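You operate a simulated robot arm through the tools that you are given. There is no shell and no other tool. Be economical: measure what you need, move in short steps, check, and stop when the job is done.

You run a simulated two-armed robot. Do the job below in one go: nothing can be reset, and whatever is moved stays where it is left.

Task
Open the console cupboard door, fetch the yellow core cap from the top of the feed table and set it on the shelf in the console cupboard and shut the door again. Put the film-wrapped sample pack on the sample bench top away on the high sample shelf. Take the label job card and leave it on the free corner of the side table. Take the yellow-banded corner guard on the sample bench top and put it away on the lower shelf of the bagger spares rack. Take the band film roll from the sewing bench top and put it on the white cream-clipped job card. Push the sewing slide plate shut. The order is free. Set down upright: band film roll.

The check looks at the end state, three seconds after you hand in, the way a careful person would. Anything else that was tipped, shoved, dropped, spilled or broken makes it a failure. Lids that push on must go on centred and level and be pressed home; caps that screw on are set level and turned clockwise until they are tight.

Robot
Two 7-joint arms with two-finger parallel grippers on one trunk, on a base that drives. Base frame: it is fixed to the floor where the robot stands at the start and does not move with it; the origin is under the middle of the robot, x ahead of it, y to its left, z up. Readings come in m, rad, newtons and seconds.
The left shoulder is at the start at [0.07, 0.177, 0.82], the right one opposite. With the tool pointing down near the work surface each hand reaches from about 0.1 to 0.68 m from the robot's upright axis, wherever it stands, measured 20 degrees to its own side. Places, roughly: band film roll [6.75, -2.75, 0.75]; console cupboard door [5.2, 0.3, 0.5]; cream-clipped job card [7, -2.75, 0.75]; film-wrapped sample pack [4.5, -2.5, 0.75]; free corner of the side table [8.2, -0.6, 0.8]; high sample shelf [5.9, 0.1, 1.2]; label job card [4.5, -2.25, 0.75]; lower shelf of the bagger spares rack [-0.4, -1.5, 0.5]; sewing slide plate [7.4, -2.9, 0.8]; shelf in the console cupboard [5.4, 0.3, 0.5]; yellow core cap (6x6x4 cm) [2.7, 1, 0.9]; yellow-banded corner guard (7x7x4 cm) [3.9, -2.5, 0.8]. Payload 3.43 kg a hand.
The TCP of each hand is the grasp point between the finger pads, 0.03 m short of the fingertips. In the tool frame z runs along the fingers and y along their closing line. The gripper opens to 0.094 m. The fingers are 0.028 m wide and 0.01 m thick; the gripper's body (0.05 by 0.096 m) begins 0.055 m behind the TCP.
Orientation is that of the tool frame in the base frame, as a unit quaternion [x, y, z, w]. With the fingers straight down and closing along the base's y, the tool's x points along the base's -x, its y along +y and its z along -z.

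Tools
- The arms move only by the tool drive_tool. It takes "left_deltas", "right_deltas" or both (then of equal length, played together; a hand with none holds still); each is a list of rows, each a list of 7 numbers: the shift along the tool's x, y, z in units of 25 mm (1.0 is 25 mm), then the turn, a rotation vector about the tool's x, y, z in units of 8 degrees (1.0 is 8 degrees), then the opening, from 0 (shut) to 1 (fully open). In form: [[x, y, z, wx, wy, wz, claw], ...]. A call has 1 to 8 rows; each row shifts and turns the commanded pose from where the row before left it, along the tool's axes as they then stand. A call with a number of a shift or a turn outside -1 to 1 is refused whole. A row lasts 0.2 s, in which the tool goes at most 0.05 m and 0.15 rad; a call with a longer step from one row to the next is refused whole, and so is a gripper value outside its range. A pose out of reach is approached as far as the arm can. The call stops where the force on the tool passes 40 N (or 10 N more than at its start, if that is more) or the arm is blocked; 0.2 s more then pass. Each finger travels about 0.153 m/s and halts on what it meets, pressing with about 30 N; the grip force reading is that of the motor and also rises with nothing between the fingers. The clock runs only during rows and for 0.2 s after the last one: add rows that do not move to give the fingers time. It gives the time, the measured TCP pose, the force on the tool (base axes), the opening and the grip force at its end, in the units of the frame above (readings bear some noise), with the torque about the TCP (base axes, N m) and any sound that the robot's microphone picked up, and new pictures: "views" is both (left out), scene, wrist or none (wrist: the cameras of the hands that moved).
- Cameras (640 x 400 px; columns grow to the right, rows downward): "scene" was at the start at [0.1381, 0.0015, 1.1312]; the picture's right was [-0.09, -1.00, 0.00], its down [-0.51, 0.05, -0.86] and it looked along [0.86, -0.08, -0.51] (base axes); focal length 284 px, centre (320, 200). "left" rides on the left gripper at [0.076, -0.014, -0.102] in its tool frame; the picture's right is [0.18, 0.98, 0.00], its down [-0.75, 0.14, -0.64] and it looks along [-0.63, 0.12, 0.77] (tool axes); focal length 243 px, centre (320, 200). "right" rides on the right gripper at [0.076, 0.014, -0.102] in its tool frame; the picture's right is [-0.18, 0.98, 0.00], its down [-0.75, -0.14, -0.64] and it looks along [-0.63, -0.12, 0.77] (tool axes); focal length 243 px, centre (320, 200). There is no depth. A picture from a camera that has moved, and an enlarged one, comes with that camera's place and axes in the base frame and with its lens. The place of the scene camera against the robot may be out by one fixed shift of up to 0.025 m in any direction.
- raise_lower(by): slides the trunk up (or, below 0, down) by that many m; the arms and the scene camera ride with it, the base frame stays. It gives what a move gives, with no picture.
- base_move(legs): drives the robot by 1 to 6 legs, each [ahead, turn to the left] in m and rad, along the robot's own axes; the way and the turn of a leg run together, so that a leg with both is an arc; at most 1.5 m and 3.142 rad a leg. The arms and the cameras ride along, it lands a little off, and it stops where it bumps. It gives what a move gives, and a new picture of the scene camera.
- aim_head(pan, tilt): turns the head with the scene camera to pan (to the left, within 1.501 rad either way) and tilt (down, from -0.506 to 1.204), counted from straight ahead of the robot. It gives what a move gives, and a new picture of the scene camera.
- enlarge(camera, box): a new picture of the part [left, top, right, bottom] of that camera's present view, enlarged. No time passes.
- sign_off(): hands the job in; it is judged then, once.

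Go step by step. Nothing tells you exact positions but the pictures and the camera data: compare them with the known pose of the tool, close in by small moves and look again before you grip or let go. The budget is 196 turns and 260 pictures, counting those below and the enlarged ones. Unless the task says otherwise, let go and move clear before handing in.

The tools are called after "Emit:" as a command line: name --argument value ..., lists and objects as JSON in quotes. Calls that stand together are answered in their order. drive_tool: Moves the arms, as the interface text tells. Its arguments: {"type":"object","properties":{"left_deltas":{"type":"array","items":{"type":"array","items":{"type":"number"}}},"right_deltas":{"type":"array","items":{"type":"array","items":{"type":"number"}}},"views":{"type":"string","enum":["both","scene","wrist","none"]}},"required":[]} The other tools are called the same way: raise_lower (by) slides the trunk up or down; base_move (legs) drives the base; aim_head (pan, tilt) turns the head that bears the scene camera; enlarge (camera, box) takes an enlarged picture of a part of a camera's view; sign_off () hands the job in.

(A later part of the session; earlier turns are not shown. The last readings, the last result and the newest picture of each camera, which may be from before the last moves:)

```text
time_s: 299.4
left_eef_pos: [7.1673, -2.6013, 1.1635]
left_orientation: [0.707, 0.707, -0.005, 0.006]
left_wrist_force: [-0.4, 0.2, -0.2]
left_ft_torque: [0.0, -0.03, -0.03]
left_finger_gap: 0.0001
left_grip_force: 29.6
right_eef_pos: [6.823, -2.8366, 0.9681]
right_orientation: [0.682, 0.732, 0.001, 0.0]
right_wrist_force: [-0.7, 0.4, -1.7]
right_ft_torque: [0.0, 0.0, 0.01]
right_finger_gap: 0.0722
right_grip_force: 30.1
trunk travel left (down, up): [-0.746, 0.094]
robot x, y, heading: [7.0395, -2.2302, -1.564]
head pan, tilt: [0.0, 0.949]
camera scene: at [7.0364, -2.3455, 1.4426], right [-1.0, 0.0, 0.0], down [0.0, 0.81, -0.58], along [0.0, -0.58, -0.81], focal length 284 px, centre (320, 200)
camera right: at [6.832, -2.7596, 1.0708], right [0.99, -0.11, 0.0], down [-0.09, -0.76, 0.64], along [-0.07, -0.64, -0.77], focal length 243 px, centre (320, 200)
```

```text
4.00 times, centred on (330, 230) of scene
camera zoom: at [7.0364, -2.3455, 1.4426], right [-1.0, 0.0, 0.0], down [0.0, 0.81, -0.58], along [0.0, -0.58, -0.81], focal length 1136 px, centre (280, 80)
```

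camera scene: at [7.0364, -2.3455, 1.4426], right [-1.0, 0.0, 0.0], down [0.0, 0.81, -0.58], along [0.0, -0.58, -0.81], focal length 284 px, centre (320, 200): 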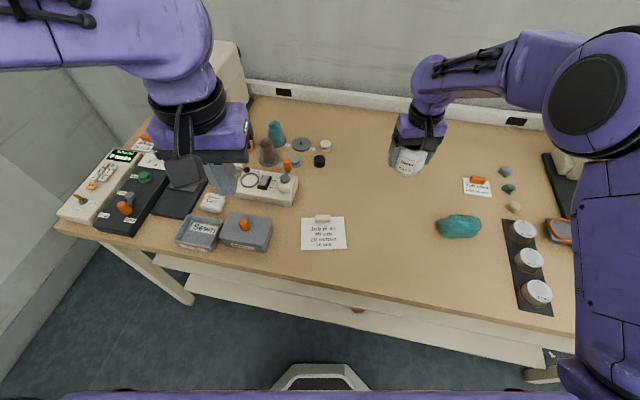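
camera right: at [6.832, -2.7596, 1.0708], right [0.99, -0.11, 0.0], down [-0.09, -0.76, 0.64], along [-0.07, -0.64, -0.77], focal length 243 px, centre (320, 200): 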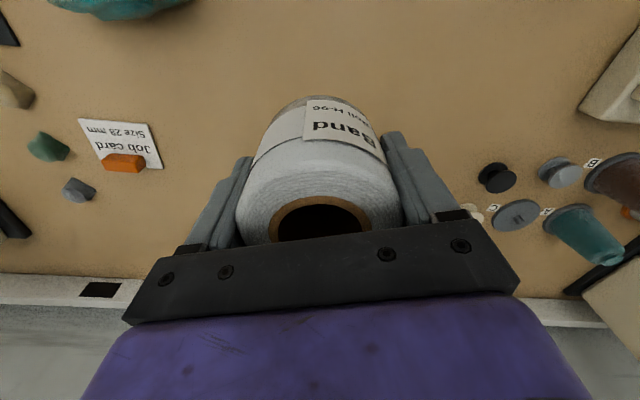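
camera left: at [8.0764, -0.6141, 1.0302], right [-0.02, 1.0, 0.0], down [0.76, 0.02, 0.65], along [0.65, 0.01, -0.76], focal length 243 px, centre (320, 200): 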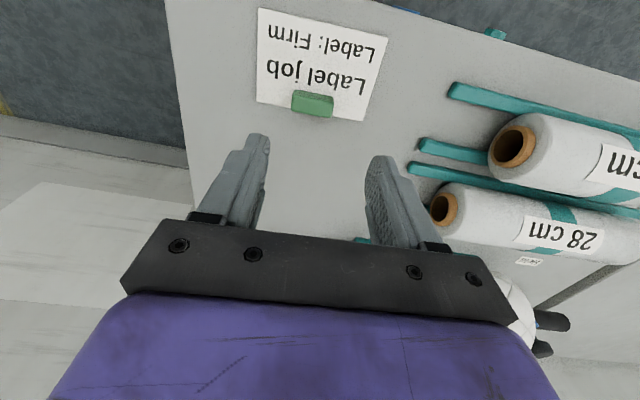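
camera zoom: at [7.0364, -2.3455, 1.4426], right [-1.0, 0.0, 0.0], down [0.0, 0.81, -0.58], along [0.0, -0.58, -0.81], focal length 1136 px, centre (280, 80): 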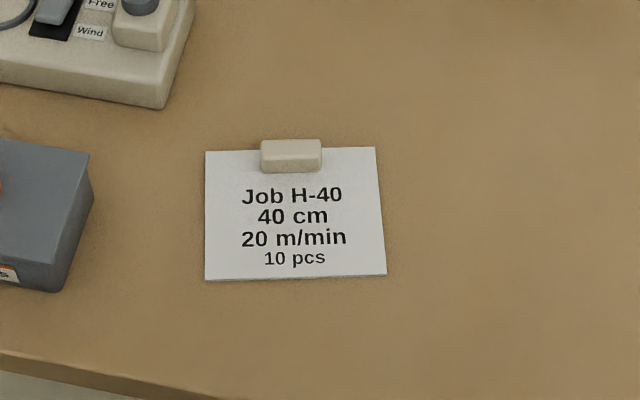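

Card spans y≈-2.668…-2.765, clip front at ≈-2.745, x centre ≈7.03. The roll fits centred at [7.03, -2.704]. Moving the left hand aside and the roll over the card.

Emit:
drive_tool --left_deltas '[[0, 1, 0, 0, 0, 0, 0], [0, 1, 0, 0, 0, 0, 0], [0, 1, 0, 0, 0, 0, 0], [0, 1, 0, 0, 0, 0, 0], [0, 1, 0, 0, 0, 0, 0], [0, 0, 0, 0, 0, 0, 0], [0, 0, 0, 0, 0, 0, 0], [0, 0, 0, 0, 0, 0, 0]]' --right_deltas '[[0.6, 1, 0, 0, 0, 0, 0], [0.6, 1, 0, 0, 0, 0, 0], [0.6, 1, 0, 0, 0, 0, 0], [0.6, 1, 0, 0, 0, 0, 0], [0.6, 1, 0, 0, 0, 0, 0], [0.6, 1, 0, 0, 0, 0, 0], [0.58, 1, 0, 0, 0, 0, 0], [0.57, 1, 0, 0, 0, 0, 0]]' --views "none"

Emit:
drive_tool --right_deltas '[[0, 0.64, 0, 0, 0, 0, 0], [0, 0, 0.6, 0, 0, 0, 0], [0, 0, 0.6, 0, 0, 0, 0], [0, 0, 0.6, 0, 0, 0, 0], [0, 0, 0.6, 0, 0, 0, 0], [0, 0, 0, 0, 0, 0, 0]]' --views "both"

```text
time_s: 301.2
left_eef_pos: [7.2923, -2.6029, 1.1648]
left_orientation: [0.708, 0.707, -0.005, 0.007]
left_wrist_force: [0.2, 1.1, 0.3]
left_ft_torque: [0.02, 0.01, -0.02]
left_finger_gap: 0.0001
left_grip_force: 30.6
right_eef_pos: [7.0108, -2.7056, 0.9674]
right_orientation: [0.687, 0.727, 0.005, 0.003]
right_wrist_force: [0.4, 1.0, -2.1]
right_ft_torque: [0.01, 0.0, 0.01]
right_finger_gap: 0.072
right_grip_force: 30.2
trunk travel left (down, up): [-0.746, 0.094]
robot x, y, heading: [7.039, -2.2325, -1.572]
head pan, tilt: [0.0, 0.949]
```

```text
time_s: 302.6
left_eef_pos: [7.2921, -2.6037, 1.165]
left_orientation: [0.708, 0.706, -0.005, 0.007]
left_wrist_force: [0.8, 0.9, 0.1]
left_ft_torque: [0.03, 0.0, -0.03]
left_finger_gap: 0.0
left_grip_force: 29.3
right_eef_pos: [7.025, -2.7112, 0.9171]
right_orientation: [0.698, 0.716, 0.019, 0.017]
right_wrist_force: [-0.7, -0.5, -2.2]
right_ft_torque: [0.02, 0.0, 0.01]
right_finger_gap: 0.0719
right_grip_force: 30.3
trunk travel left (down, up): [-0.746, 0.094]
robot x, y, heading: [7.04, -2.2287, -1.568]
head pan, tilt: [0.0, 0.949]
camera scene: at [7.0363, -2.346, 1.4426], right [-1.0, 0.0, 0.0], down [0.0, 0.81, -0.58], along [0.0, -0.58, -0.81], focal length 284 px, centre (320, 200)
camera right: at [7.0323, -2.6361, 1.0198], right [0.99, -0.16, 0.05], down [-0.15, -0.76, 0.63], along [-0.06, -0.63, -0.77], focal length 243 px, centre (320, 200)
```

scene: 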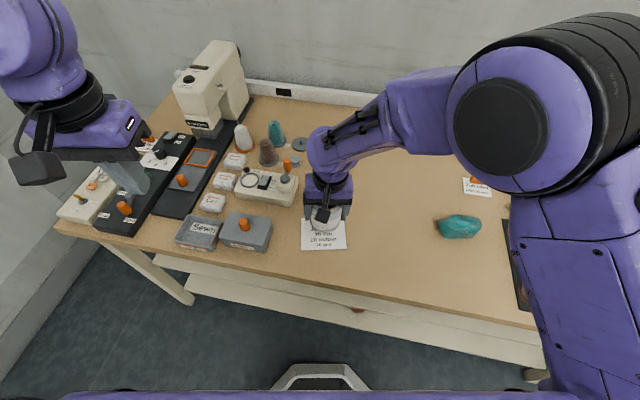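
right: 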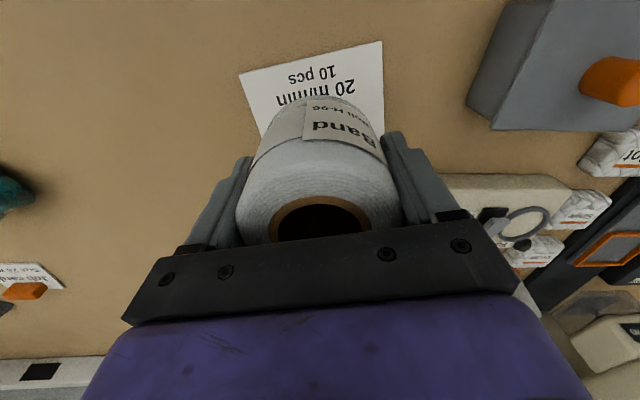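

The right hand tilted ~3° near its limit. I'll lift, turn the base left so this hand works in a comfortable zone, and correct the tilt.

Emit:
drive_tool --right_deltas '[[0, 0, -1, 0, 0, 0, 0], [0, 0, -1, 0, 0, 0, 0]]' --views "none"

Emit:
base_move --legs '[[-0.03, 0.3]]'

Emit:
drive_tool --right_deltas '[[0, -1, 0, 0.365, 0, 0, 0], [0, -1, 0, 0, 0, 0, 0], [0, -1, 0, 0, 0, 0, 0], [0, -1, 0, 0, 0, 0, 0], [0, -1, 0, 0, 0, 0, 0], [0, 0, 0, 0, 0, 0, 0]]' --views "none"

```text
time_s: 303.2
left_eef_pos: [7.2919, -2.6035, 1.1641]
left_orientation: [0.707, 0.707, -0.005, 0.006]
left_wrist_force: [0.8, 0.2, -0.3]
left_ft_torque: [-0.05, 0.03, 0.02]
left_finger_gap: 0.0002
left_grip_force: 30.0
right_eef_pos: [7.0214, -2.6987, 0.9439]
right_orientation: [0.693, 0.721, 0.024, -0.008]
right_wrist_force: [0.5, 0.4, -5.4]
right_ft_torque: [-0.03, 0.04, -0.01]
right_finger_gap: 0.0719
right_grip_force: 30.2
trunk travel left (down, up): [-0.746, 0.094]
robot x, y, heading: [7.0364, -2.2325, -1.568]
head pan, tilt: [0.0, 0.949]
```

```text
time_s: 304.6
left_eef_pos: [7.3816, -2.4871, 1.1646]
left_orientation: [0.598, 0.801, -0.004, 0.007]
left_wrist_force: [0.0, 0.0, 0.4]
left_ft_torque: [-0.03, 0.03, -0.01]
left_finger_gap: 0.0
left_grip_force: 30.1
right_eef_pos: [7.1563, -2.6617, 0.962]
right_orientation: [0.579, 0.815, 0.012, 0.008]
right_wrist_force: [0.1, 0.3, -2.1]
right_ft_torque: [0.0, -0.03, 0.0]
right_finger_gap: 0.072
right_grip_force: 30.3
trunk travel left (down, up): [-0.746, 0.094]
robot x, y, heading: [7.0366, -2.2054, -1.279]
head pan, tilt: [0.0, 0.949]
camera scene: at [7.0665, -2.312, 1.4426], right [-0.96, -0.28, 0.0], down [-0.23, 0.78, -0.58], along [0.17, -0.56, -0.81], focal length 284 px, centre (320, 200)
```

scene: 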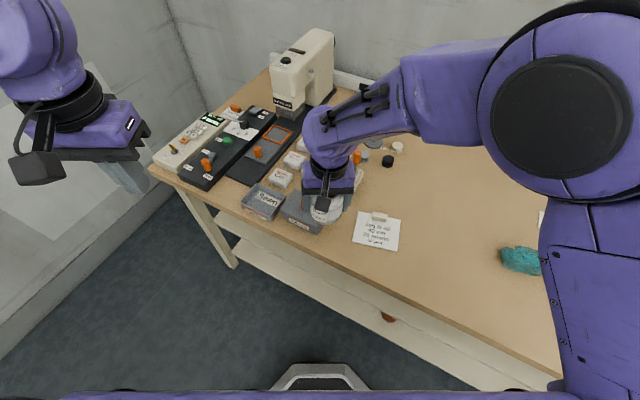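

```text
time_s: 306.0
left_eef_pos: [7.3828, -2.4861, 1.1646]
left_orientation: [0.598, 0.801, -0.005, 0.006]
left_wrist_force: [-0.1, -0.6, -0.5]
left_ft_torque: [0.01, -0.01, -0.01]
left_finger_gap: 0.0
left_grip_force: 30.0
right_eef_pos: [7.0391, -2.7026, 0.9616]
right_orientation: [0.579, 0.815, -0.01, -0.007]
right_wrist_force: [-0.1, 1.0, -0.9]
right_ft_torque: [0.02, 0.0, 0.0]
right_finger_gap: 0.0721
right_grip_force: 29.6
trunk travel left (down, up): [-0.746, 0.094]
robot x, y, heading: [7.0335, -2.2034, -1.284]
head pan, tilt: [0.0, 0.949]
```

Now comfortable. Fixing the last degree of tilt, fine shift, and descending to ~2 cm above the card.

Emit:
drive_tool --right_deltas '[[0, -0.36, 0.5, -0.174, 0, 0, 0], [0, 0, 0.8, 0, 0, 0, 0], [0, 0, 0.8, 0, 0, 0, 0], [0, 0, 0.8, 0, 0, 0, 0], [0, 0, 0.8, 0, 0, 0, 0], [0, 0, 0, 0, 0, 0, 0]]' --views "both"

Emit:
enlarge --camera "scene" --box '[300, 180, 440, 280]'

```text
time_s: 307.4
left_eef_pos: [7.3826, -2.486, 1.1641]
left_orientation: [0.599, 0.801, -0.005, 0.008]
left_wrist_force: [-0.2, 0.5, -0.2]
left_ft_torque: [0.01, -0.03, -0.02]
left_finger_gap: 0.0001
left_grip_force: 30.2
right_eef_pos: [7.0297, -2.7051, 0.8706]
right_orientation: [0.579, 0.815, 0.001, 0.0]
right_wrist_force: [0.2, 0.1, -2.6]
right_ft_torque: [-0.01, 0.0, -0.01]
right_finger_gap: 0.0718
right_grip_force: 29.9
trunk travel left (down, up): [-0.746, 0.094]
robot x, y, heading: [7.033, -2.2025, -1.285]
head pan, tilt: [0.0, 0.949]
camera scene: at [7.067, -2.3111, 1.4426], right [-0.96, -0.28, 0.0], down [-0.23, 0.78, -0.58], along [0.17, -0.56, -0.81], focal length 284 px, centre (320, 200)
camera right: at [7.018, -2.6287, 0.9734], right [0.99, 0.15, 0.0], down [0.12, -0.76, 0.64], along [0.1, -0.63, -0.77], focal length 243 px, centre (320, 200)
```

scene: 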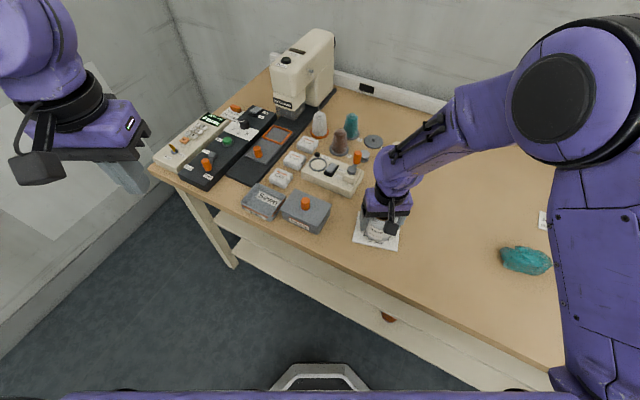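
right: 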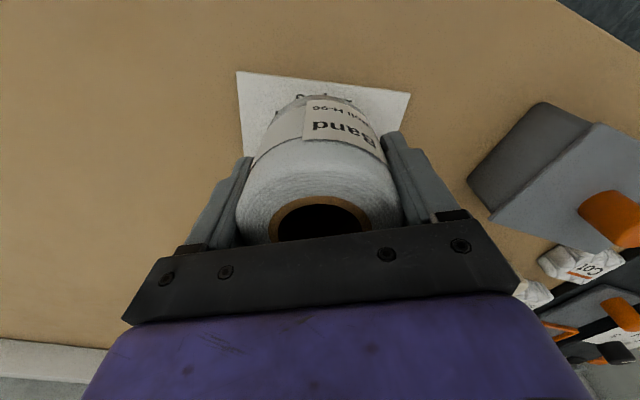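

```text
4.00 times, centred on (370, 230) of scene
camera zoom: at [7.067, -2.3111, 1.4426], right [-0.96, -0.28, 0.0], down [-0.23, 0.78, -0.58], along [0.17, -0.56, -0.81], focal length 1136 px, centre (120, 80)
```

zoom: 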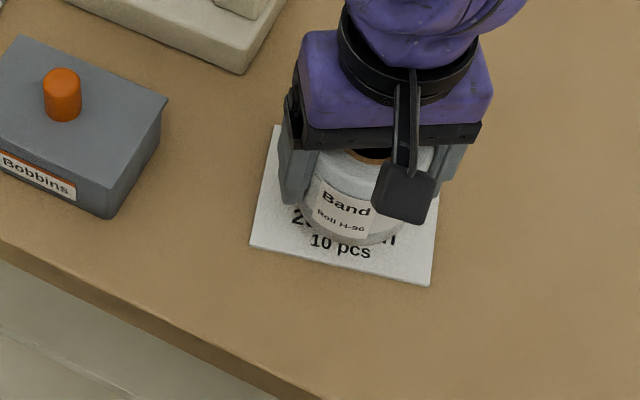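

Position over the card agrees (near edge y≈-2.670, centre x≈7.029). Lowering to touch.

Emit:
drive_tool --right_deltas '[[-0.05, 0, 0.6, 0, 0, 0, 0], [0, 0, 0.25, 0, 0, 0, 0], [0, 0, 0.15, 0, 0, 0, 0], [0, 0, 0.1, 0, 0, 0, 0], [0, 0, 0, 0, 0, 0, 0]]' --views "wrist"

Emit:
enlarge --camera "scene" --box '[320, 190, 440, 270]'

```text
time_s: 308.6
left_eef_pos: [7.3836, -2.4846, 1.1663]
left_orientation: [0.599, 0.801, -0.005, 0.008]
left_wrist_force: [-0.6, -0.3, 0.5]
left_ft_torque: [0.0, -0.02, -0.01]
left_finger_gap: 0.0
left_grip_force: 29.7
right_eef_pos: [7.0276, -2.7061, 0.8452]
right_orientation: [0.579, 0.815, -0.001, 0.002]
right_wrist_force: [-2.3, -0.7, 17.2]
right_ft_torque: [0.01, 0.18, 0.0]
right_finger_gap: 0.0723
right_grip_force: 30.2
trunk travel left (down, up): [-0.746, 0.094]
robot x, y, heading: [7.0355, -2.1968, -1.282]
head pan, tilt: [0.0, 0.949]
camera right: at [7.0163, -2.6288, 0.9471], right [0.99, 0.15, 0.0], down [0.11, -0.76, 0.64], along [0.1, -0.64, -0.76], focal length 243 px, centre (320, 200)
```

right: 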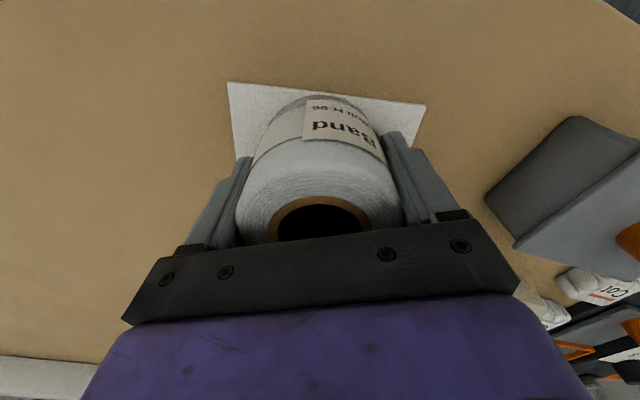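

```text
5.00 times, centred on (380, 230) of scene
camera zoom: at [7.0667, -2.3088, 1.4431], right [-0.96, -0.28, 0.0], down [-0.23, 0.78, -0.58], along [0.17, -0.56, -0.81], focal length 1420 px, centre (20, 50)
```

zoom: 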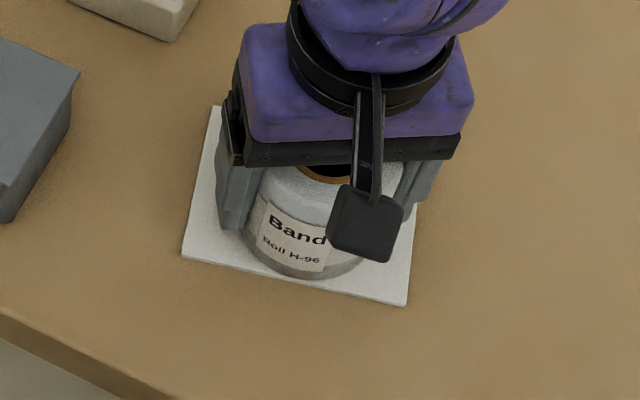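

Touching with 17 N, standing on the card. Releasing and lifting straight up.

Emit:
drive_tool --right_deltas '[[0, 0, -0.06, 0, 0, 0, 0.8], [0, 0, 0, 0, 0, 0, 0.95], [0, 0, 0, 0, 0, 0, 0.95], [0, 0, -0.7, 0, 0, 0, 0.95], [0, 0, -1, 0, 0, 0, 0.95], [0, 0, -1, 0, 0, 0, 0.95], [0, 0, -1, 0, 0, 0, 0.95], [0, 0, -1, 0, 0, 0, 0.95]]' --views "both"

Emit:
enlarge --camera "scene" --box '[320, 190, 440, 270]'

```text
time_s: 310.4
left_eef_pos: [7.3815, -2.4855, 1.1656]
left_orientation: [0.599, 0.801, -0.005, 0.007]
left_wrist_force: [0.3, -0.6, 0.2]
left_ft_torque: [0.01, 0.0, 0.01]
left_finger_gap: 0.0002
left_grip_force: 29.2
right_eef_pos: [7.0279, -2.7078, 0.9632]
right_orientation: [0.578, 0.816, 0.0, 0.0]
right_wrist_force: [-0.4, 0.1, -0.9]
right_ft_torque: [0.0, 0.01, -0.01]
right_finger_gap: 0.0895
right_grip_force: 0.0
trunk travel left (down, up): [-0.746, 0.094]
robot x, y, heading: [7.0337, -2.2023, -1.287]
head pan, tilt: [0.0, 0.949]
camera scene: at [7.0667, -2.3104, 1.4427], right [-0.96, -0.28, 0.0], down [-0.23, 0.78, -0.58], along [0.17, -0.56, -0.81], focal length 284 px, centre (320, 200)
camera right: at [7.0164, -2.6307, 1.0658], right [0.99, 0.15, 0.0], down [0.12, -0.76, 0.64], along [0.1, -0.63, -0.77], focal length 243 px, centre (320, 200)
```

scene: 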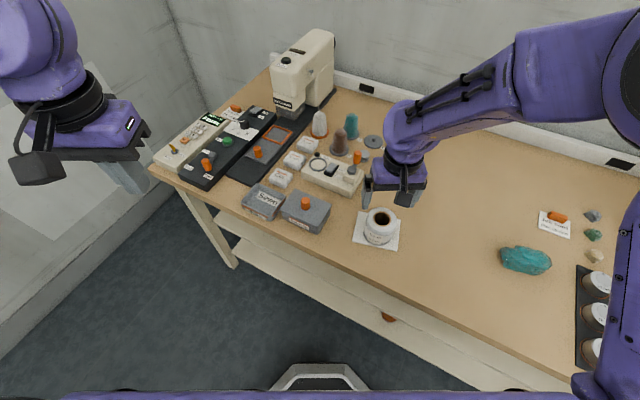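
right: 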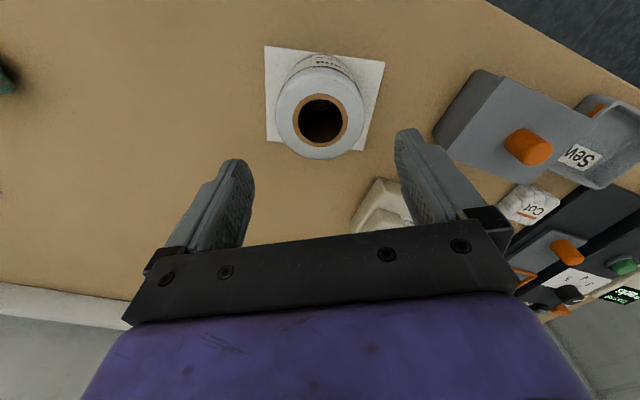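

```text
5.00 times, centred on (380, 230) of scene
camera zoom: at [7.0667, -2.3104, 1.4427], right [-0.96, -0.28, 0.0], down [-0.23, 0.78, -0.58], along [0.17, -0.56, -0.81], focal length 1420 px, centre (20, 50)
```

zoom: 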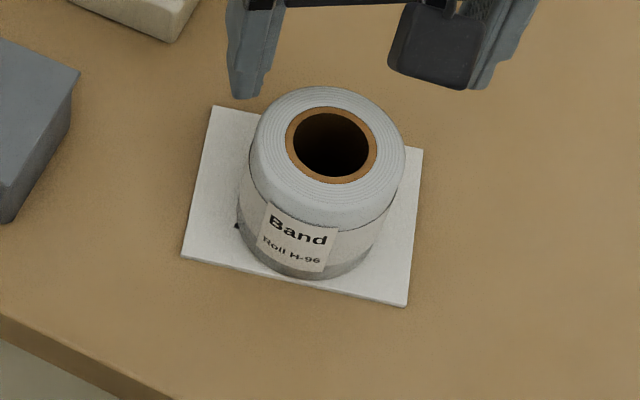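

Emit:
enlarge --camera "right" --box '[240, 30, 400, 170]'

Emit:
enlarge --camera "left" --box '[0, 0, 640, 400]'

```text
2.86 times, centred on (320, 100) of right
camera zoom: at [7.0164, -2.6307, 1.0658], right [0.99, 0.15, 0.0], down [0.12, -0.76, 0.64], along [0.1, -0.63, -0.77], focal length 693 px, centre (320, 486)
```

zoom: 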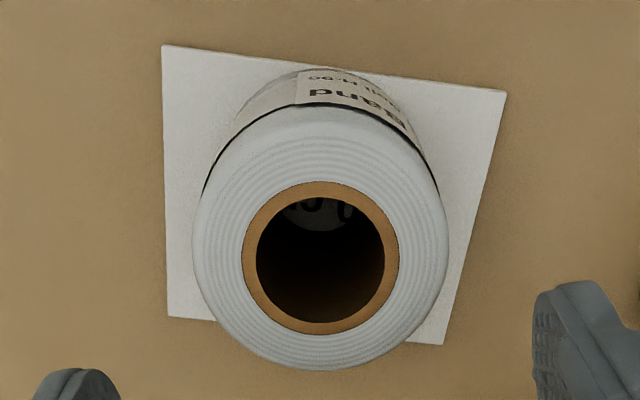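

```text
1.00 times, centred on (320, 200) of left
camera zoom: at [7.3464, -2.4143, 1.2668], right [0.89, 0.45, 0.0], down [0.34, -0.67, 0.66], along [0.3, -0.58, -0.76], focal length 243 px, centre (320, 200)
```

zoom: 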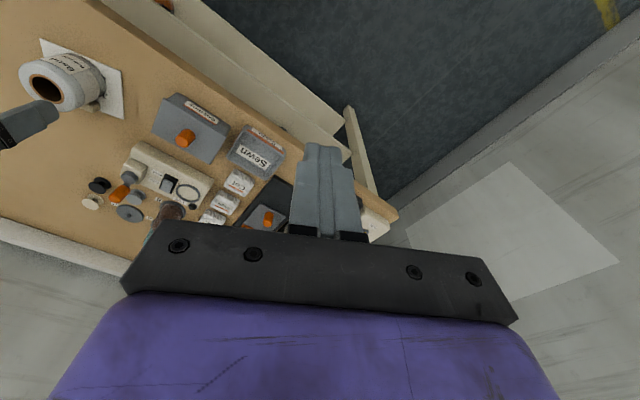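

Emit:
enlarge --camera "left" --box '[0, 20, 160, 140]'

```text
3.33 times, centred on (80, 80) of left
camera zoom: at [7.3464, -2.4143, 1.2668], right [0.89, 0.45, 0.0], down [0.34, -0.67, 0.66], along [0.3, -0.58, -0.76], focal length 809 px, centre (1120, 600)
```

zoom: 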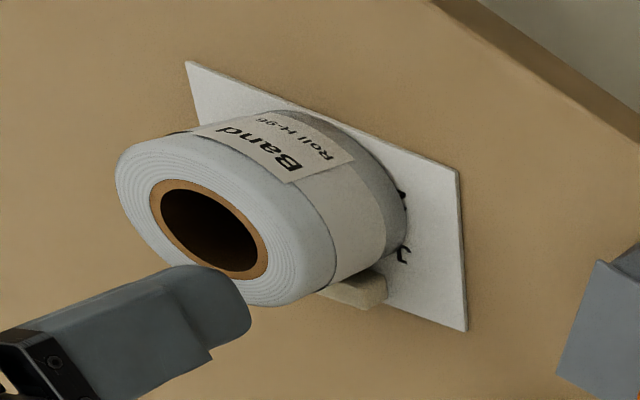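

The roll stands upright on the card in front of the clip. Now a close look at the sewing slide plate.

Emit:
enlarge --camera "scene" --box '[140, 20, 360, 190]'

```text
2.35 times, centred on (250, 105) of scene
camera zoom: at [7.0667, -2.3104, 1.4427], right [-0.96, -0.28, 0.0], down [-0.23, 0.78, -0.58], along [0.17, -0.56, -0.81], focal length 668 px, centre (485, 424)
```

zoom: 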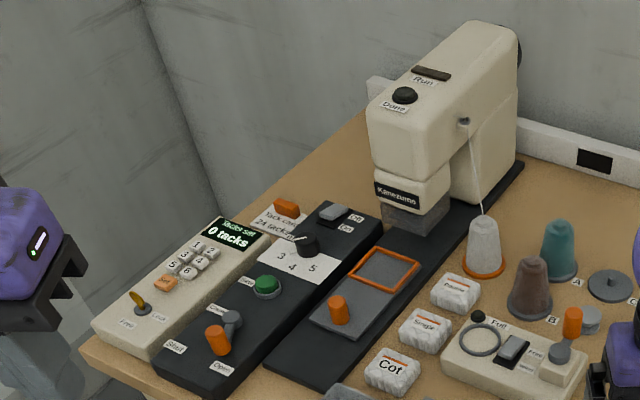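

The slide plate is the grey plate with an orange frame and orange knob (≈[7.42, -2.86]) on the black track; shut means pushing it towards the machine (−y). I'll lift the right hand and reposition the base so the left hand lines up behind the knob.

Emit:
drive_tool --right_deltas '[[0, 0, -1, 0, 0, 0, 0.5], [0, 0, -1, 0, 0, 0, 0.5], [0, 0, -1, 0, 0, 0, 0.5], [0, 0, -1, 0, 0, 0, 0.5], [0.5, 0, -1, 0, 0, 0, 0.5]]' --views "none"

Emit:
base_move --legs '[[-0.25, 0], [0, 0.39], [0.41, 0], [0, -0.62]]'

Emit:
enlarge --camera "left" --box '[0, 0, 640, 400]'

```text
time_s: 311.6
left_eef_pos: [7.382, -2.4852, 1.1657]
left_orientation: [0.599, 0.801, -0.005, 0.008]
left_wrist_force: [0.8, 0.8, -0.4]
left_ft_torque: [-0.03, -0.01, 0.03]
left_finger_gap: 0.0001
left_grip_force: 29.9
right_eef_pos: [7.0255, -2.6943, 1.0885]
right_orientation: [0.578, 0.816, 0.002, 0.001]
right_wrist_force: [-0.7, 0.7, -0.3]
right_ft_torque: [-0.01, -0.01, 0.0]
right_finger_gap: 0.0473
right_grip_force: 0.1
trunk travel left (down, up): [-0.746, 0.094]
robot x, y, heading: [7.0299, -2.201, -1.28]
head pan, tilt: [0.0, 0.949]
```

```text
time_s: 318.3
left_eef_pos: [7.496, -2.6359, 1.1653]
left_orientation: [0.683, 0.731, -0.005, 0.007]
left_wrist_force: [0.7, -0.4, -0.4]
left_ft_torque: [0.01, 0.03, 0.05]
left_finger_gap: 0.0001
left_grip_force: 29.8
right_eef_pos: [7.1021, -2.7629, 1.0884]
right_orientation: [0.663, 0.749, 0.0, 0.0]
right_wrist_force: [0.3, 0.0, -0.3]
right_ft_torque: [-0.04, -0.01, 0.02]
right_finger_gap: 0.0469
right_grip_force: 0.1
trunk travel left (down, up): [-0.746, 0.094]
robot x, y, heading: [7.2184, -2.2808, -1.498]
head pan, tilt: [0.0, 0.949]
camera scene: at [7.2246, -2.3965, 1.4426], right [-1.0, -0.07, 0.0], down [-0.06, 0.81, -0.58], along [0.04, -0.58, -0.81], focal length 284 px, centre (320, 200)
```

scene: 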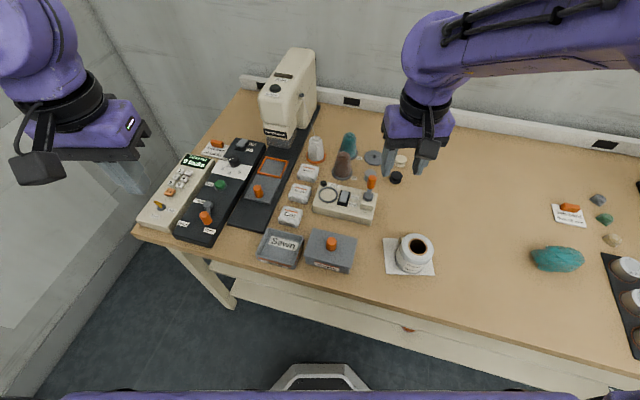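

```text
1.00 times, centred on (320, 200) of left
camera zoom: at [7.4771, -2.5581, 1.2666], right [0.97, 0.25, 0.0], down [0.19, -0.73, 0.65], along [0.16, -0.63, -0.76], focal length 243 px, centre (320, 200)
```

zoom: 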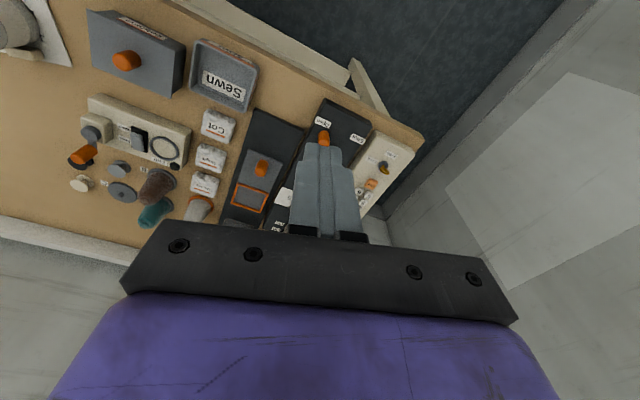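

Knob at ≈[7.427, -2.855]; track runs along az ≈-100°. Yawing and tilting the closed left hand for pushing.

Emit:
drive_tool --left_deltas '[[0, 0, 0, 0, 0, 0.9, 0], [0, 0, 0, 0, 0, 0.9, 0], [0, 0, 0, 0, -0.95, 0, 0], [0, 0, 0, 0, -0.95, 0, 0], [0, 0, 0, 0, -0.95, 0, 0], [0, 0, 0, 0, -0.95, 0, 0], [0, -1, 0, 0, 0, 0, 0], [0, -1, 0, 0, 0, 0, 0]]' --views "wrist"

```text
time_s: 320.1
left_eef_pos: [7.4443, -2.6284, 1.1664]
left_orientation: [0.741, 0.615, -0.206, 0.175]
left_wrist_force: [-0.1, 0.8, -0.3]
left_ft_torque: [0.0, -0.02, -0.01]
left_finger_gap: 0.0
left_grip_force: 29.9
right_eef_pos: [7.1002, -2.764, 1.0878]
right_orientation: [0.664, 0.748, 0.0, 0.001]
right_wrist_force: [-0.8, -0.3, 0.5]
right_ft_torque: [-0.05, 0.0, -0.01]
right_finger_gap: 0.0472
right_grip_force: 0.1
trunk travel left (down, up): [-0.746, 0.094]
robot x, y, heading: [7.2157, -2.2831, -1.501]
head pan, tilt: [0.0, 0.949]
camera left: at [7.4516, -2.5087, 1.214], right [1.0, -0.02, -0.09], down [0.08, -0.33, 0.94], along [-0.05, -0.94, -0.33], focal length 243 px, centre (320, 200)
```

left: 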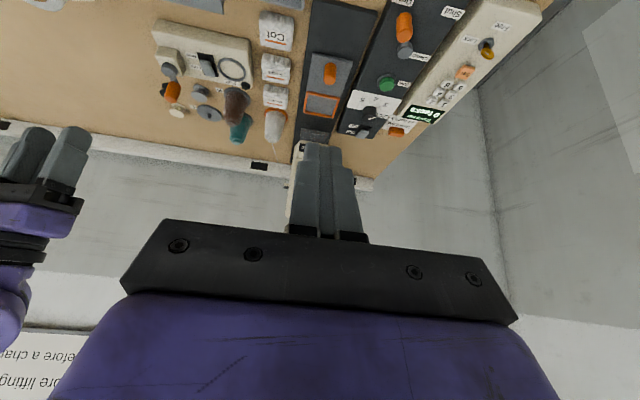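

Aligned with the track. Moving diagonally down to just behind the knob.

Emit:
drive_tool --left_deltas '[[0.1, 0.11, 1, 0, 0, 0, 0], [0.1, 0.11, 1, 0, 0, 0, 0], [0.1, 0.11, 1, 0, 0, 0, 0], [0.1, 0.11, 1, 0, 0, 0, 0], [0.1, 0.11, 1, 0, 0, 0, 0], [0.1, 0.11, 1, 0, 0, 0, 0], [0.1, 0.11, 1, 0, 0, 0, 0], [0.07, 0.11, 1, 0, 0, 0, 0]]' --views "none"

Emit:
drive_tool --left_deltas '[[0, 0, 1, 0, 0, 0, 0], [0, 0, 1, 0, 0, 0, 0], [0, 0, 1, 0, 0, 0, 0], [0, 0, 1, 0, 0, 0, 0], [0, 0, 0.8, 0, 0, 0, 0], [0, 0, 0, 0, 0, 0, 0]]' --views "both"

Emit:
enlarge --camera "scene" --box '[180, 120, 340, 240]'

```text
time_s: 321.9
left_eef_pos: [7.4543, -2.7254, 0.9884]
left_orientation: [0.741, 0.615, -0.206, 0.175]
left_wrist_force: [1.0, 0.0, 0.2]
left_ft_torque: [0.02, -0.01, -0.03]
left_finger_gap: 0.0
left_grip_force: 30.0
left hand out of reach, approached as far as the arm can: row 1
right_eef_pos: [7.103, -2.7643, 1.0868]
right_orientation: [0.664, 0.748, 0.001, 0.0]
right_wrist_force: [0.5, 0.7, 0.0]
right_ft_torque: [0.02, -0.02, -0.02]
right_finger_gap: 0.0466
right_grip_force: 0.1
trunk travel left (down, up): [-0.746, 0.094]
robot x, y, heading: [7.217, -2.2833, -1.495]
head pan, tilt: [0.0, 0.949]
```

```text
time_s: 323.3
left_eef_pos: [7.4453, -2.7876, 0.8864]
left_orientation: [0.74, 0.616, -0.205, 0.174]
left_wrist_force: [-0.7, 0.0, -0.7]
left_ft_torque: [-0.02, 0.0, 0.0]
left_finger_gap: 0.0
left_grip_force: 30.0
right_eef_pos: [7.1032, -2.7632, 1.0877]
right_orientation: [0.664, 0.748, 0.001, 0.001]
right_wrist_force: [-0.5, 0.8, 1.2]
right_ft_torque: [0.0, -0.01, 0.01]
right_finger_gap: 0.0469
right_grip_force: 0.0
trunk travel left (down, up): [-0.746, 0.094]
robot x, y, heading: [7.2156, -2.2838, -1.5]
head pan, tilt: [0.0, 0.949]
camera scene: at [7.2241, -2.3961, 1.4427], right [-1.0, -0.07, 0.0], down [-0.06, 0.81, -0.58], along [0.04, -0.58, -0.81], focal length 284 px, centre (320, 200)
camera left: at [7.4519, -2.6673, 0.9345], right [1.0, -0.02, -0.09], down [0.08, -0.33, 0.94], along [-0.05, -0.94, -0.33], focal length 243 px, centre (320, 200)
```

scene: 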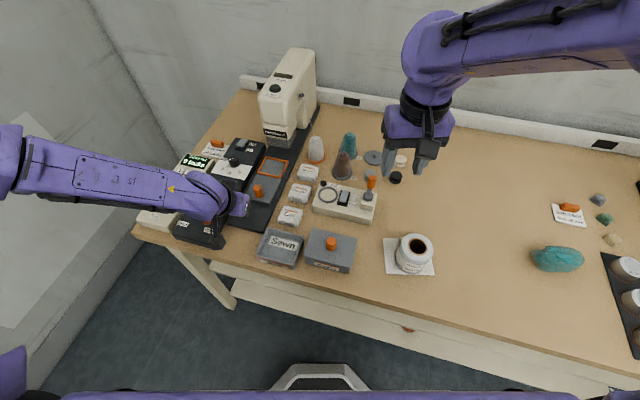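
left: 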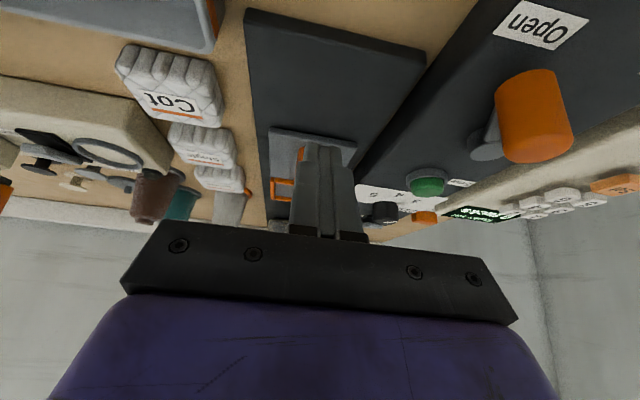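

```text
3.33 times, centred on (260, 180) of scene
camera zoom: at [7.2241, -2.3961, 1.4427], right [-1.0, -0.07, 0.0], down [-0.06, 0.81, -0.58], along [0.04, -0.58, -0.81], focal length 947 px, centre (520, 267)
```

zoom: 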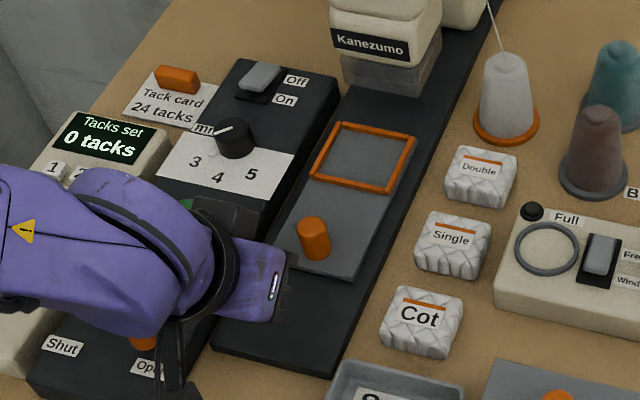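

Hand is just behind the knob; shifting 8 mm, lowering, and starting the push.

Emit:
drive_tool --left_deltas '[[0, -0.33, 0, 0, 0, 0, 0], [0.58, 0, 0.96, 0, 0, 0, 0], [-0.854, 0, 0.52, 0, 0, 0, 0], [-0.427, 0, 0.26, 0, 0, 0, 0], [0, 0, 0, 0, 0, 0, 0]]' --views "wrist"

Emit:
enlarge --camera "scene" --box '[180, 100, 340, 220]'

```text
time_s: 324.5
left_eef_pos: [7.4297, -2.8211, 0.8579]
left_orientation: [0.74, 0.616, -0.206, 0.175]
left_wrist_force: [0.0, -0.5, 0.1]
left_ft_torque: [0.0, 0.02, 0.0]
left_finger_gap: 0.0001
left_grip_force: 30.0
right_eef_pos: [7.1039, -2.7628, 1.0869]
right_orientation: [0.664, 0.748, 0.0, -0.001]
right_wrist_force: [-0.2, 0.6, 0.4]
right_ft_torque: [-0.03, 0.0, 0.01]
right_finger_gap: 0.0469
right_grip_force: 0.1
trunk travel left (down, up): [-0.746, 0.094]
robot x, y, heading: [7.2163, -2.2809, -1.5]
head pan, tilt: [0.0, 0.949]
camera left: at [7.4367, -2.7015, 0.906], right [1.0, -0.02, -0.09], down [0.08, -0.33, 0.94], along [-0.05, -0.94, -0.33], focal length 243 px, centre (320, 200)
```

left: 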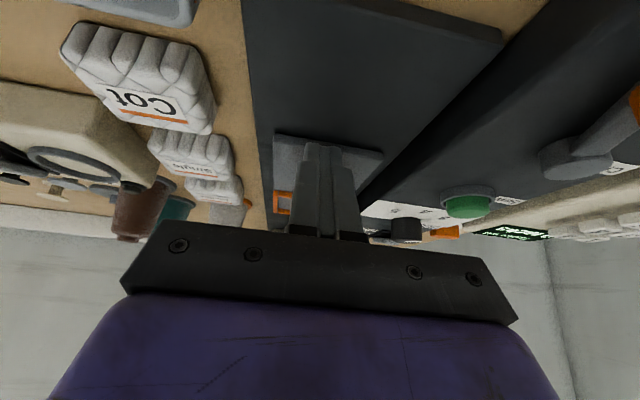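

```text
3.33 times, centred on (260, 160) of scene
camera zoom: at [7.2251, -2.3966, 1.4426], right [-1.0, -0.07, 0.0], down [-0.06, 0.81, -0.58], along [0.04, -0.58, -0.81], focal length 947 px, centre (520, 333)
```

zoom: 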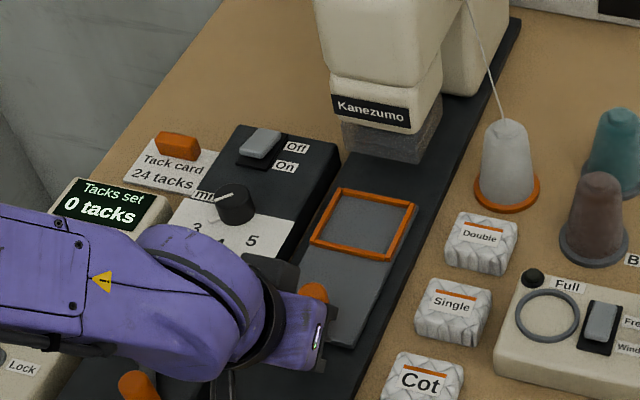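

Continuing the push along the track.

Emit:
drive_tool --left_deltas '[[-0.6, 0, 0.365, 0, 0, 0, 0], [-0.6, 0, 0.365, 0, 0, 0, 0], [-0.6, 0, 0.365, 0, 0, 0, 0], [-0.6, 0, 0.365, 0, 0, 0, 0]]' --views "wrist"

Emit:
enlarge --camera "scene" --box '[180, 100, 340, 220]'

```text
time_s: 325.5
left_eef_pos: [7.4164, -2.8923, 0.8592]
left_orientation: [0.741, 0.615, -0.206, 0.174]
left_wrist_force: [-0.3, 0.5, -0.2]
left_ft_torque: [0.0, -0.04, 0.01]
left_finger_gap: 0.0001
left_grip_force: 30.6
right_eef_pos: [7.102, -2.7637, 1.0865]
right_orientation: [0.664, 0.748, 0.001, 0.001]
right_wrist_force: [0.0, -0.4, 0.2]
right_ft_torque: [0.02, -0.03, 0.01]
right_finger_gap: 0.047
right_grip_force: 0.1
trunk travel left (down, up): [-0.746, 0.094]
robot x, y, heading: [7.2159, -2.285, -1.504]
head pan, tilt: [0.0, 0.949]
camera left: at [7.4237, -2.7733, 0.9077], right [1.0, -0.02, -0.09], down [0.08, -0.33, 0.94], along [-0.05, -0.94, -0.33], focal length 243 px, centre (320, 200)
```

left: 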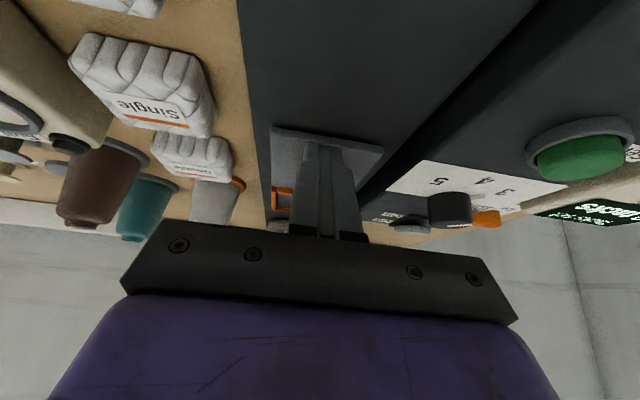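

```text
3.33 times, centred on (260, 160) of scene
camera zoom: at [7.2234, -2.3976, 1.4425], right [-1.0, -0.07, 0.0], down [-0.06, 0.81, -0.58], along [0.04, -0.58, -0.81], focal length 947 px, centre (520, 333)
```

zoom: 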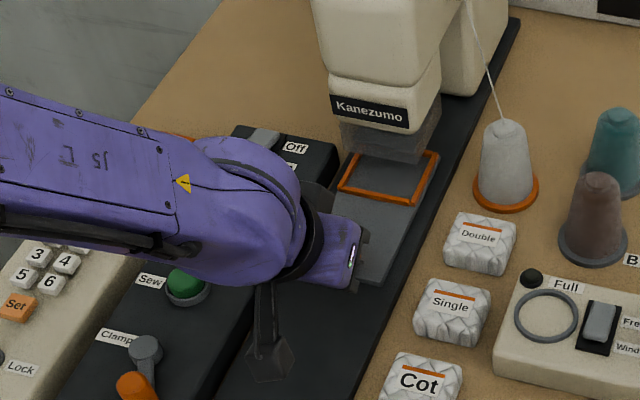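

The plate slides freely. Pushing on until it stops.

Emit:
drive_tool --left_deltas '[[-0.6, 0, 0.365, 0, 0, 0, 0], [-0.6, 0, 0.365, 0, 0, 0, 0], [-0.6, 0, 0.365, 0, 0, 0, 0], [-0.6, 0, 0.365, 0, 0, 0, 0]]' --views "none"

Emit:
enlarge --camera "scene" --box '[180, 100, 340, 220]'

```text
time_s: 326.2
left_eef_pos: [7.4109, -2.9156, 0.8559]
left_orientation: [0.742, 0.617, -0.199, 0.169]
left_wrist_force: [1.1, 34.9, 16.5]
left_ft_torque: [0.34, 0.09, -0.07]
left_finger_gap: 0.0001
left_grip_force: 30.0
right_eef_pos: [7.1048, -2.7576, 1.0891]
right_orientation: [0.662, 0.75, 0.0, 0.0]
right_wrist_force: [0.8, -0.2, -0.4]
right_ft_torque: [0.06, -0.04, 0.01]
right_finger_gap: 0.047
right_grip_force: 0.1
trunk travel left (down, up): [-0.746, 0.094]
robot x, y, heading: [7.2182, -2.2785, -1.497]
head pan, tilt: [0.0, 0.949]
stopped in row 3 (left hand): the force on the tool passed its limit (the readings are from after the stop); the commanded pose is now the measured one
```

```text
3.33 times, centred on (260, 160) of scene
camera zoom: at [7.225, -2.3905, 1.4434], right [-1.0, -0.08, 0.0], down [-0.06, 0.81, -0.59], along [0.04, -0.58, -0.81], focal length 947 px, centre (520, 333)
```

zoom: 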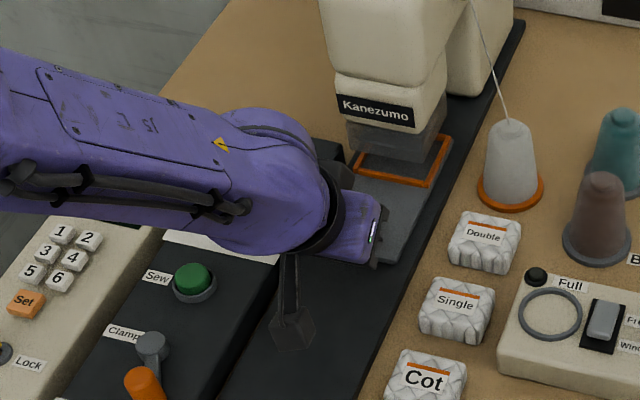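

It stopped at 35 N. I'll back off a touch, raise 5 mm and push again to confirm it is the end stop.

Emit:
drive_tool --left_deltas '[[0.4, 0, -0.24, 0, 0, 0, 0], [-0.1, 0, -0.17, 0, -0.15, 0, 0], [-0.4, 0, 0.24, 0, 0, 0, 0], [-0.3, 0, 0.18, 0, 0, 0, 0], [-0.3, 0, 0.18, 0, 0, 0, 0], [-0.3, 0, 0.18, 0, 0, 0, 0]]' --views "wrist"

Emit:
enlarge --camera "scene" --box '[180, 100, 340, 220]'

```text
time_s: 327.2
left_eef_pos: [7.4109, -2.9168, 0.8568]
left_orientation: [0.741, 0.618, -0.199, 0.173]
left_wrist_force: [4.3, 38.3, 15.4]
left_ft_torque: [0.31, 0.02, 0.05]
left_finger_gap: 0.0001
left_grip_force: 30.3
right_eef_pos: [7.1039, -2.7578, 1.0884]
right_orientation: [0.661, 0.75, -0.001, 0.001]
right_wrist_force: [-0.4, -1.3, 0.0]
right_ft_torque: [0.02, -0.04, -0.01]
right_finger_gap: 0.0471
right_grip_force: 0.1
trunk travel left (down, up): [-0.746, 0.094]
robot x, y, heading: [7.2164, -2.2819, -1.495]
head pan, tilt: [0.0, 0.949]
stopped in row 5 (left hand): the force on the tool passed its limit (the readings are from after the stop); the commanded pose is now the measured one
camera left: at [7.4176, -2.797, 0.9048], right [1.0, -0.02, -0.08], down [0.07, -0.34, 0.94], along [-0.05, -0.94, -0.34], focal length 243 px, centre (320, 200)
```

left: 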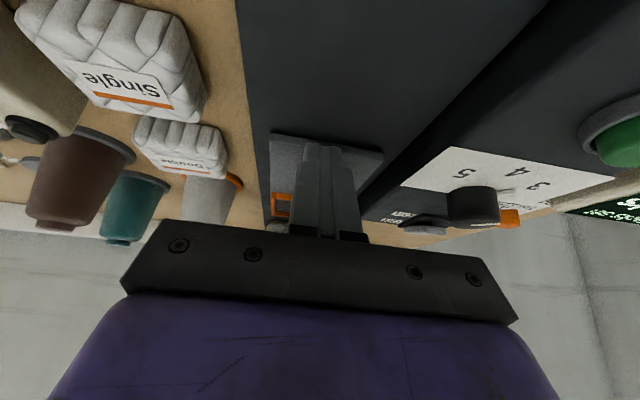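

```text
3.33 times, centred on (260, 160) of scene
camera zoom: at [7.2244, -2.389, 1.4434], right [-1.0, -0.08, 0.0], down [-0.06, 0.81, -0.59], along [0.05, -0.58, -0.81], focal length 947 px, centre (520, 333)
```

zoom: 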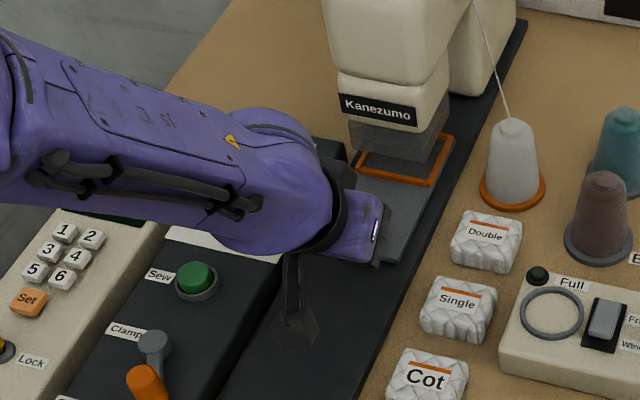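

Same stop twice, and the frame now encloses the machine foot — the plate is shut. Retracting the hand back and up.

Emit:
drive_tool --left_deltas '[[0.5, 0, -0.3, 0, 0, 0, 0], [0.854, 0, -0.52, 0, 0, 0, 0], [0, 0, -1, 0, 0, 0, 0], [0, 0, -1, 0, 0, 0, 0], [0, 0, -1, 0, 0, 0, 0], [0, 0, -1, 0, 0, 0, 0], [0, 0, -1, 0, 0, 0, 0], [0, 0, -1, 0, 0, 0, 0]]' --views "none"

Emit:
drive_tool --left_deltas '[[0, 0, -1, 0, 0.95, 0, 0], [0, 0, -1, 0, 0.95, 0, 0], [0, 0, -1, 0, 0.95, 0, 0], [0, 0, -0.8, 0, 0.95, 0, 0]]' --views "scene"

Emit:
enlarge --camera "scene" --box '[120, 80, 360, 240]'

```text
time_s: 329.0
left_eef_pos: [7.4317, -2.8071, 0.985]
left_orientation: [0.741, 0.617, -0.201, 0.172]
left_wrist_force: [1.0, 0.6, 0.3]
left_ft_torque: [0.0, -0.01, 0.01]
left_finger_gap: 0.0
left_grip_force: 30.2
right_eef_pos: [7.1046, -2.762, 1.0875]
right_orientation: [0.662, 0.75, 0.0, 0.0]
right_wrist_force: [-0.5, -0.8, 0.8]
right_ft_torque: [0.04, -0.01, 0.0]
right_finger_gap: 0.047
right_grip_force: 0.1
trunk travel left (down, up): [-0.746, 0.094]
robot x, y, heading: [7.2146, -2.2808, -1.491]
head pan, tilt: [0.0, 0.949]
```

```text
time_s: 330.0
left_eef_pos: [7.4336, -2.7772, 1.072]
left_orientation: [0.768, 0.641, 0.001, 0.004]
left_wrist_force: [0.0, 0.7, 0.6]
left_ft_torque: [0.05, 0.01, -0.01]
left_finger_gap: 0.0001
left_grip_force: 29.4
right_eef_pos: [7.1052, -2.7632, 1.0867]
right_orientation: [0.662, 0.75, 0.0, 0.0]
right_wrist_force: [-0.5, -0.2, 0.0]
right_ft_torque: [-0.01, 0.02, 0.0]
right_finger_gap: 0.047
right_grip_force: 0.1
trunk travel left (down, up): [-0.746, 0.094]
robot x, y, heading: [7.2163, -2.2846, -1.492]
head pan, tilt: [0.0, 0.949]
camera scene: at [7.2245, -2.3961, 1.4425], right [-1.0, -0.08, 0.0], down [-0.06, 0.81, -0.58], along [0.04, -0.58, -0.81], focal length 284 px, centre (320, 200)
```

scene: 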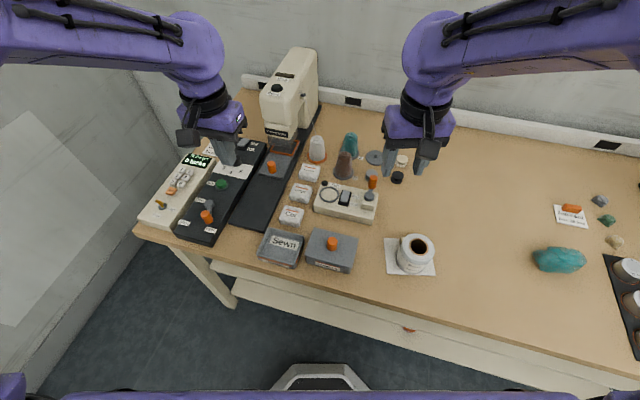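

```text
2.50 times, centred on (240, 160) of scene
camera zoom: at [7.2245, -2.3961, 1.4425], right [-1.0, -0.08, 0.0], down [-0.06, 0.81, -0.58], along [0.04, -0.58, -0.81], focal length 710 px, centre (520, 300)
```

zoom: 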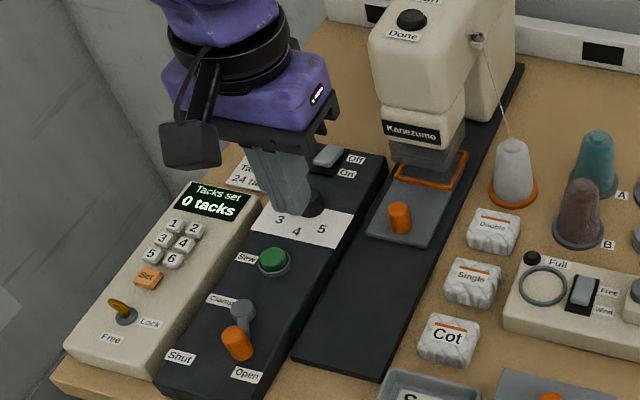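

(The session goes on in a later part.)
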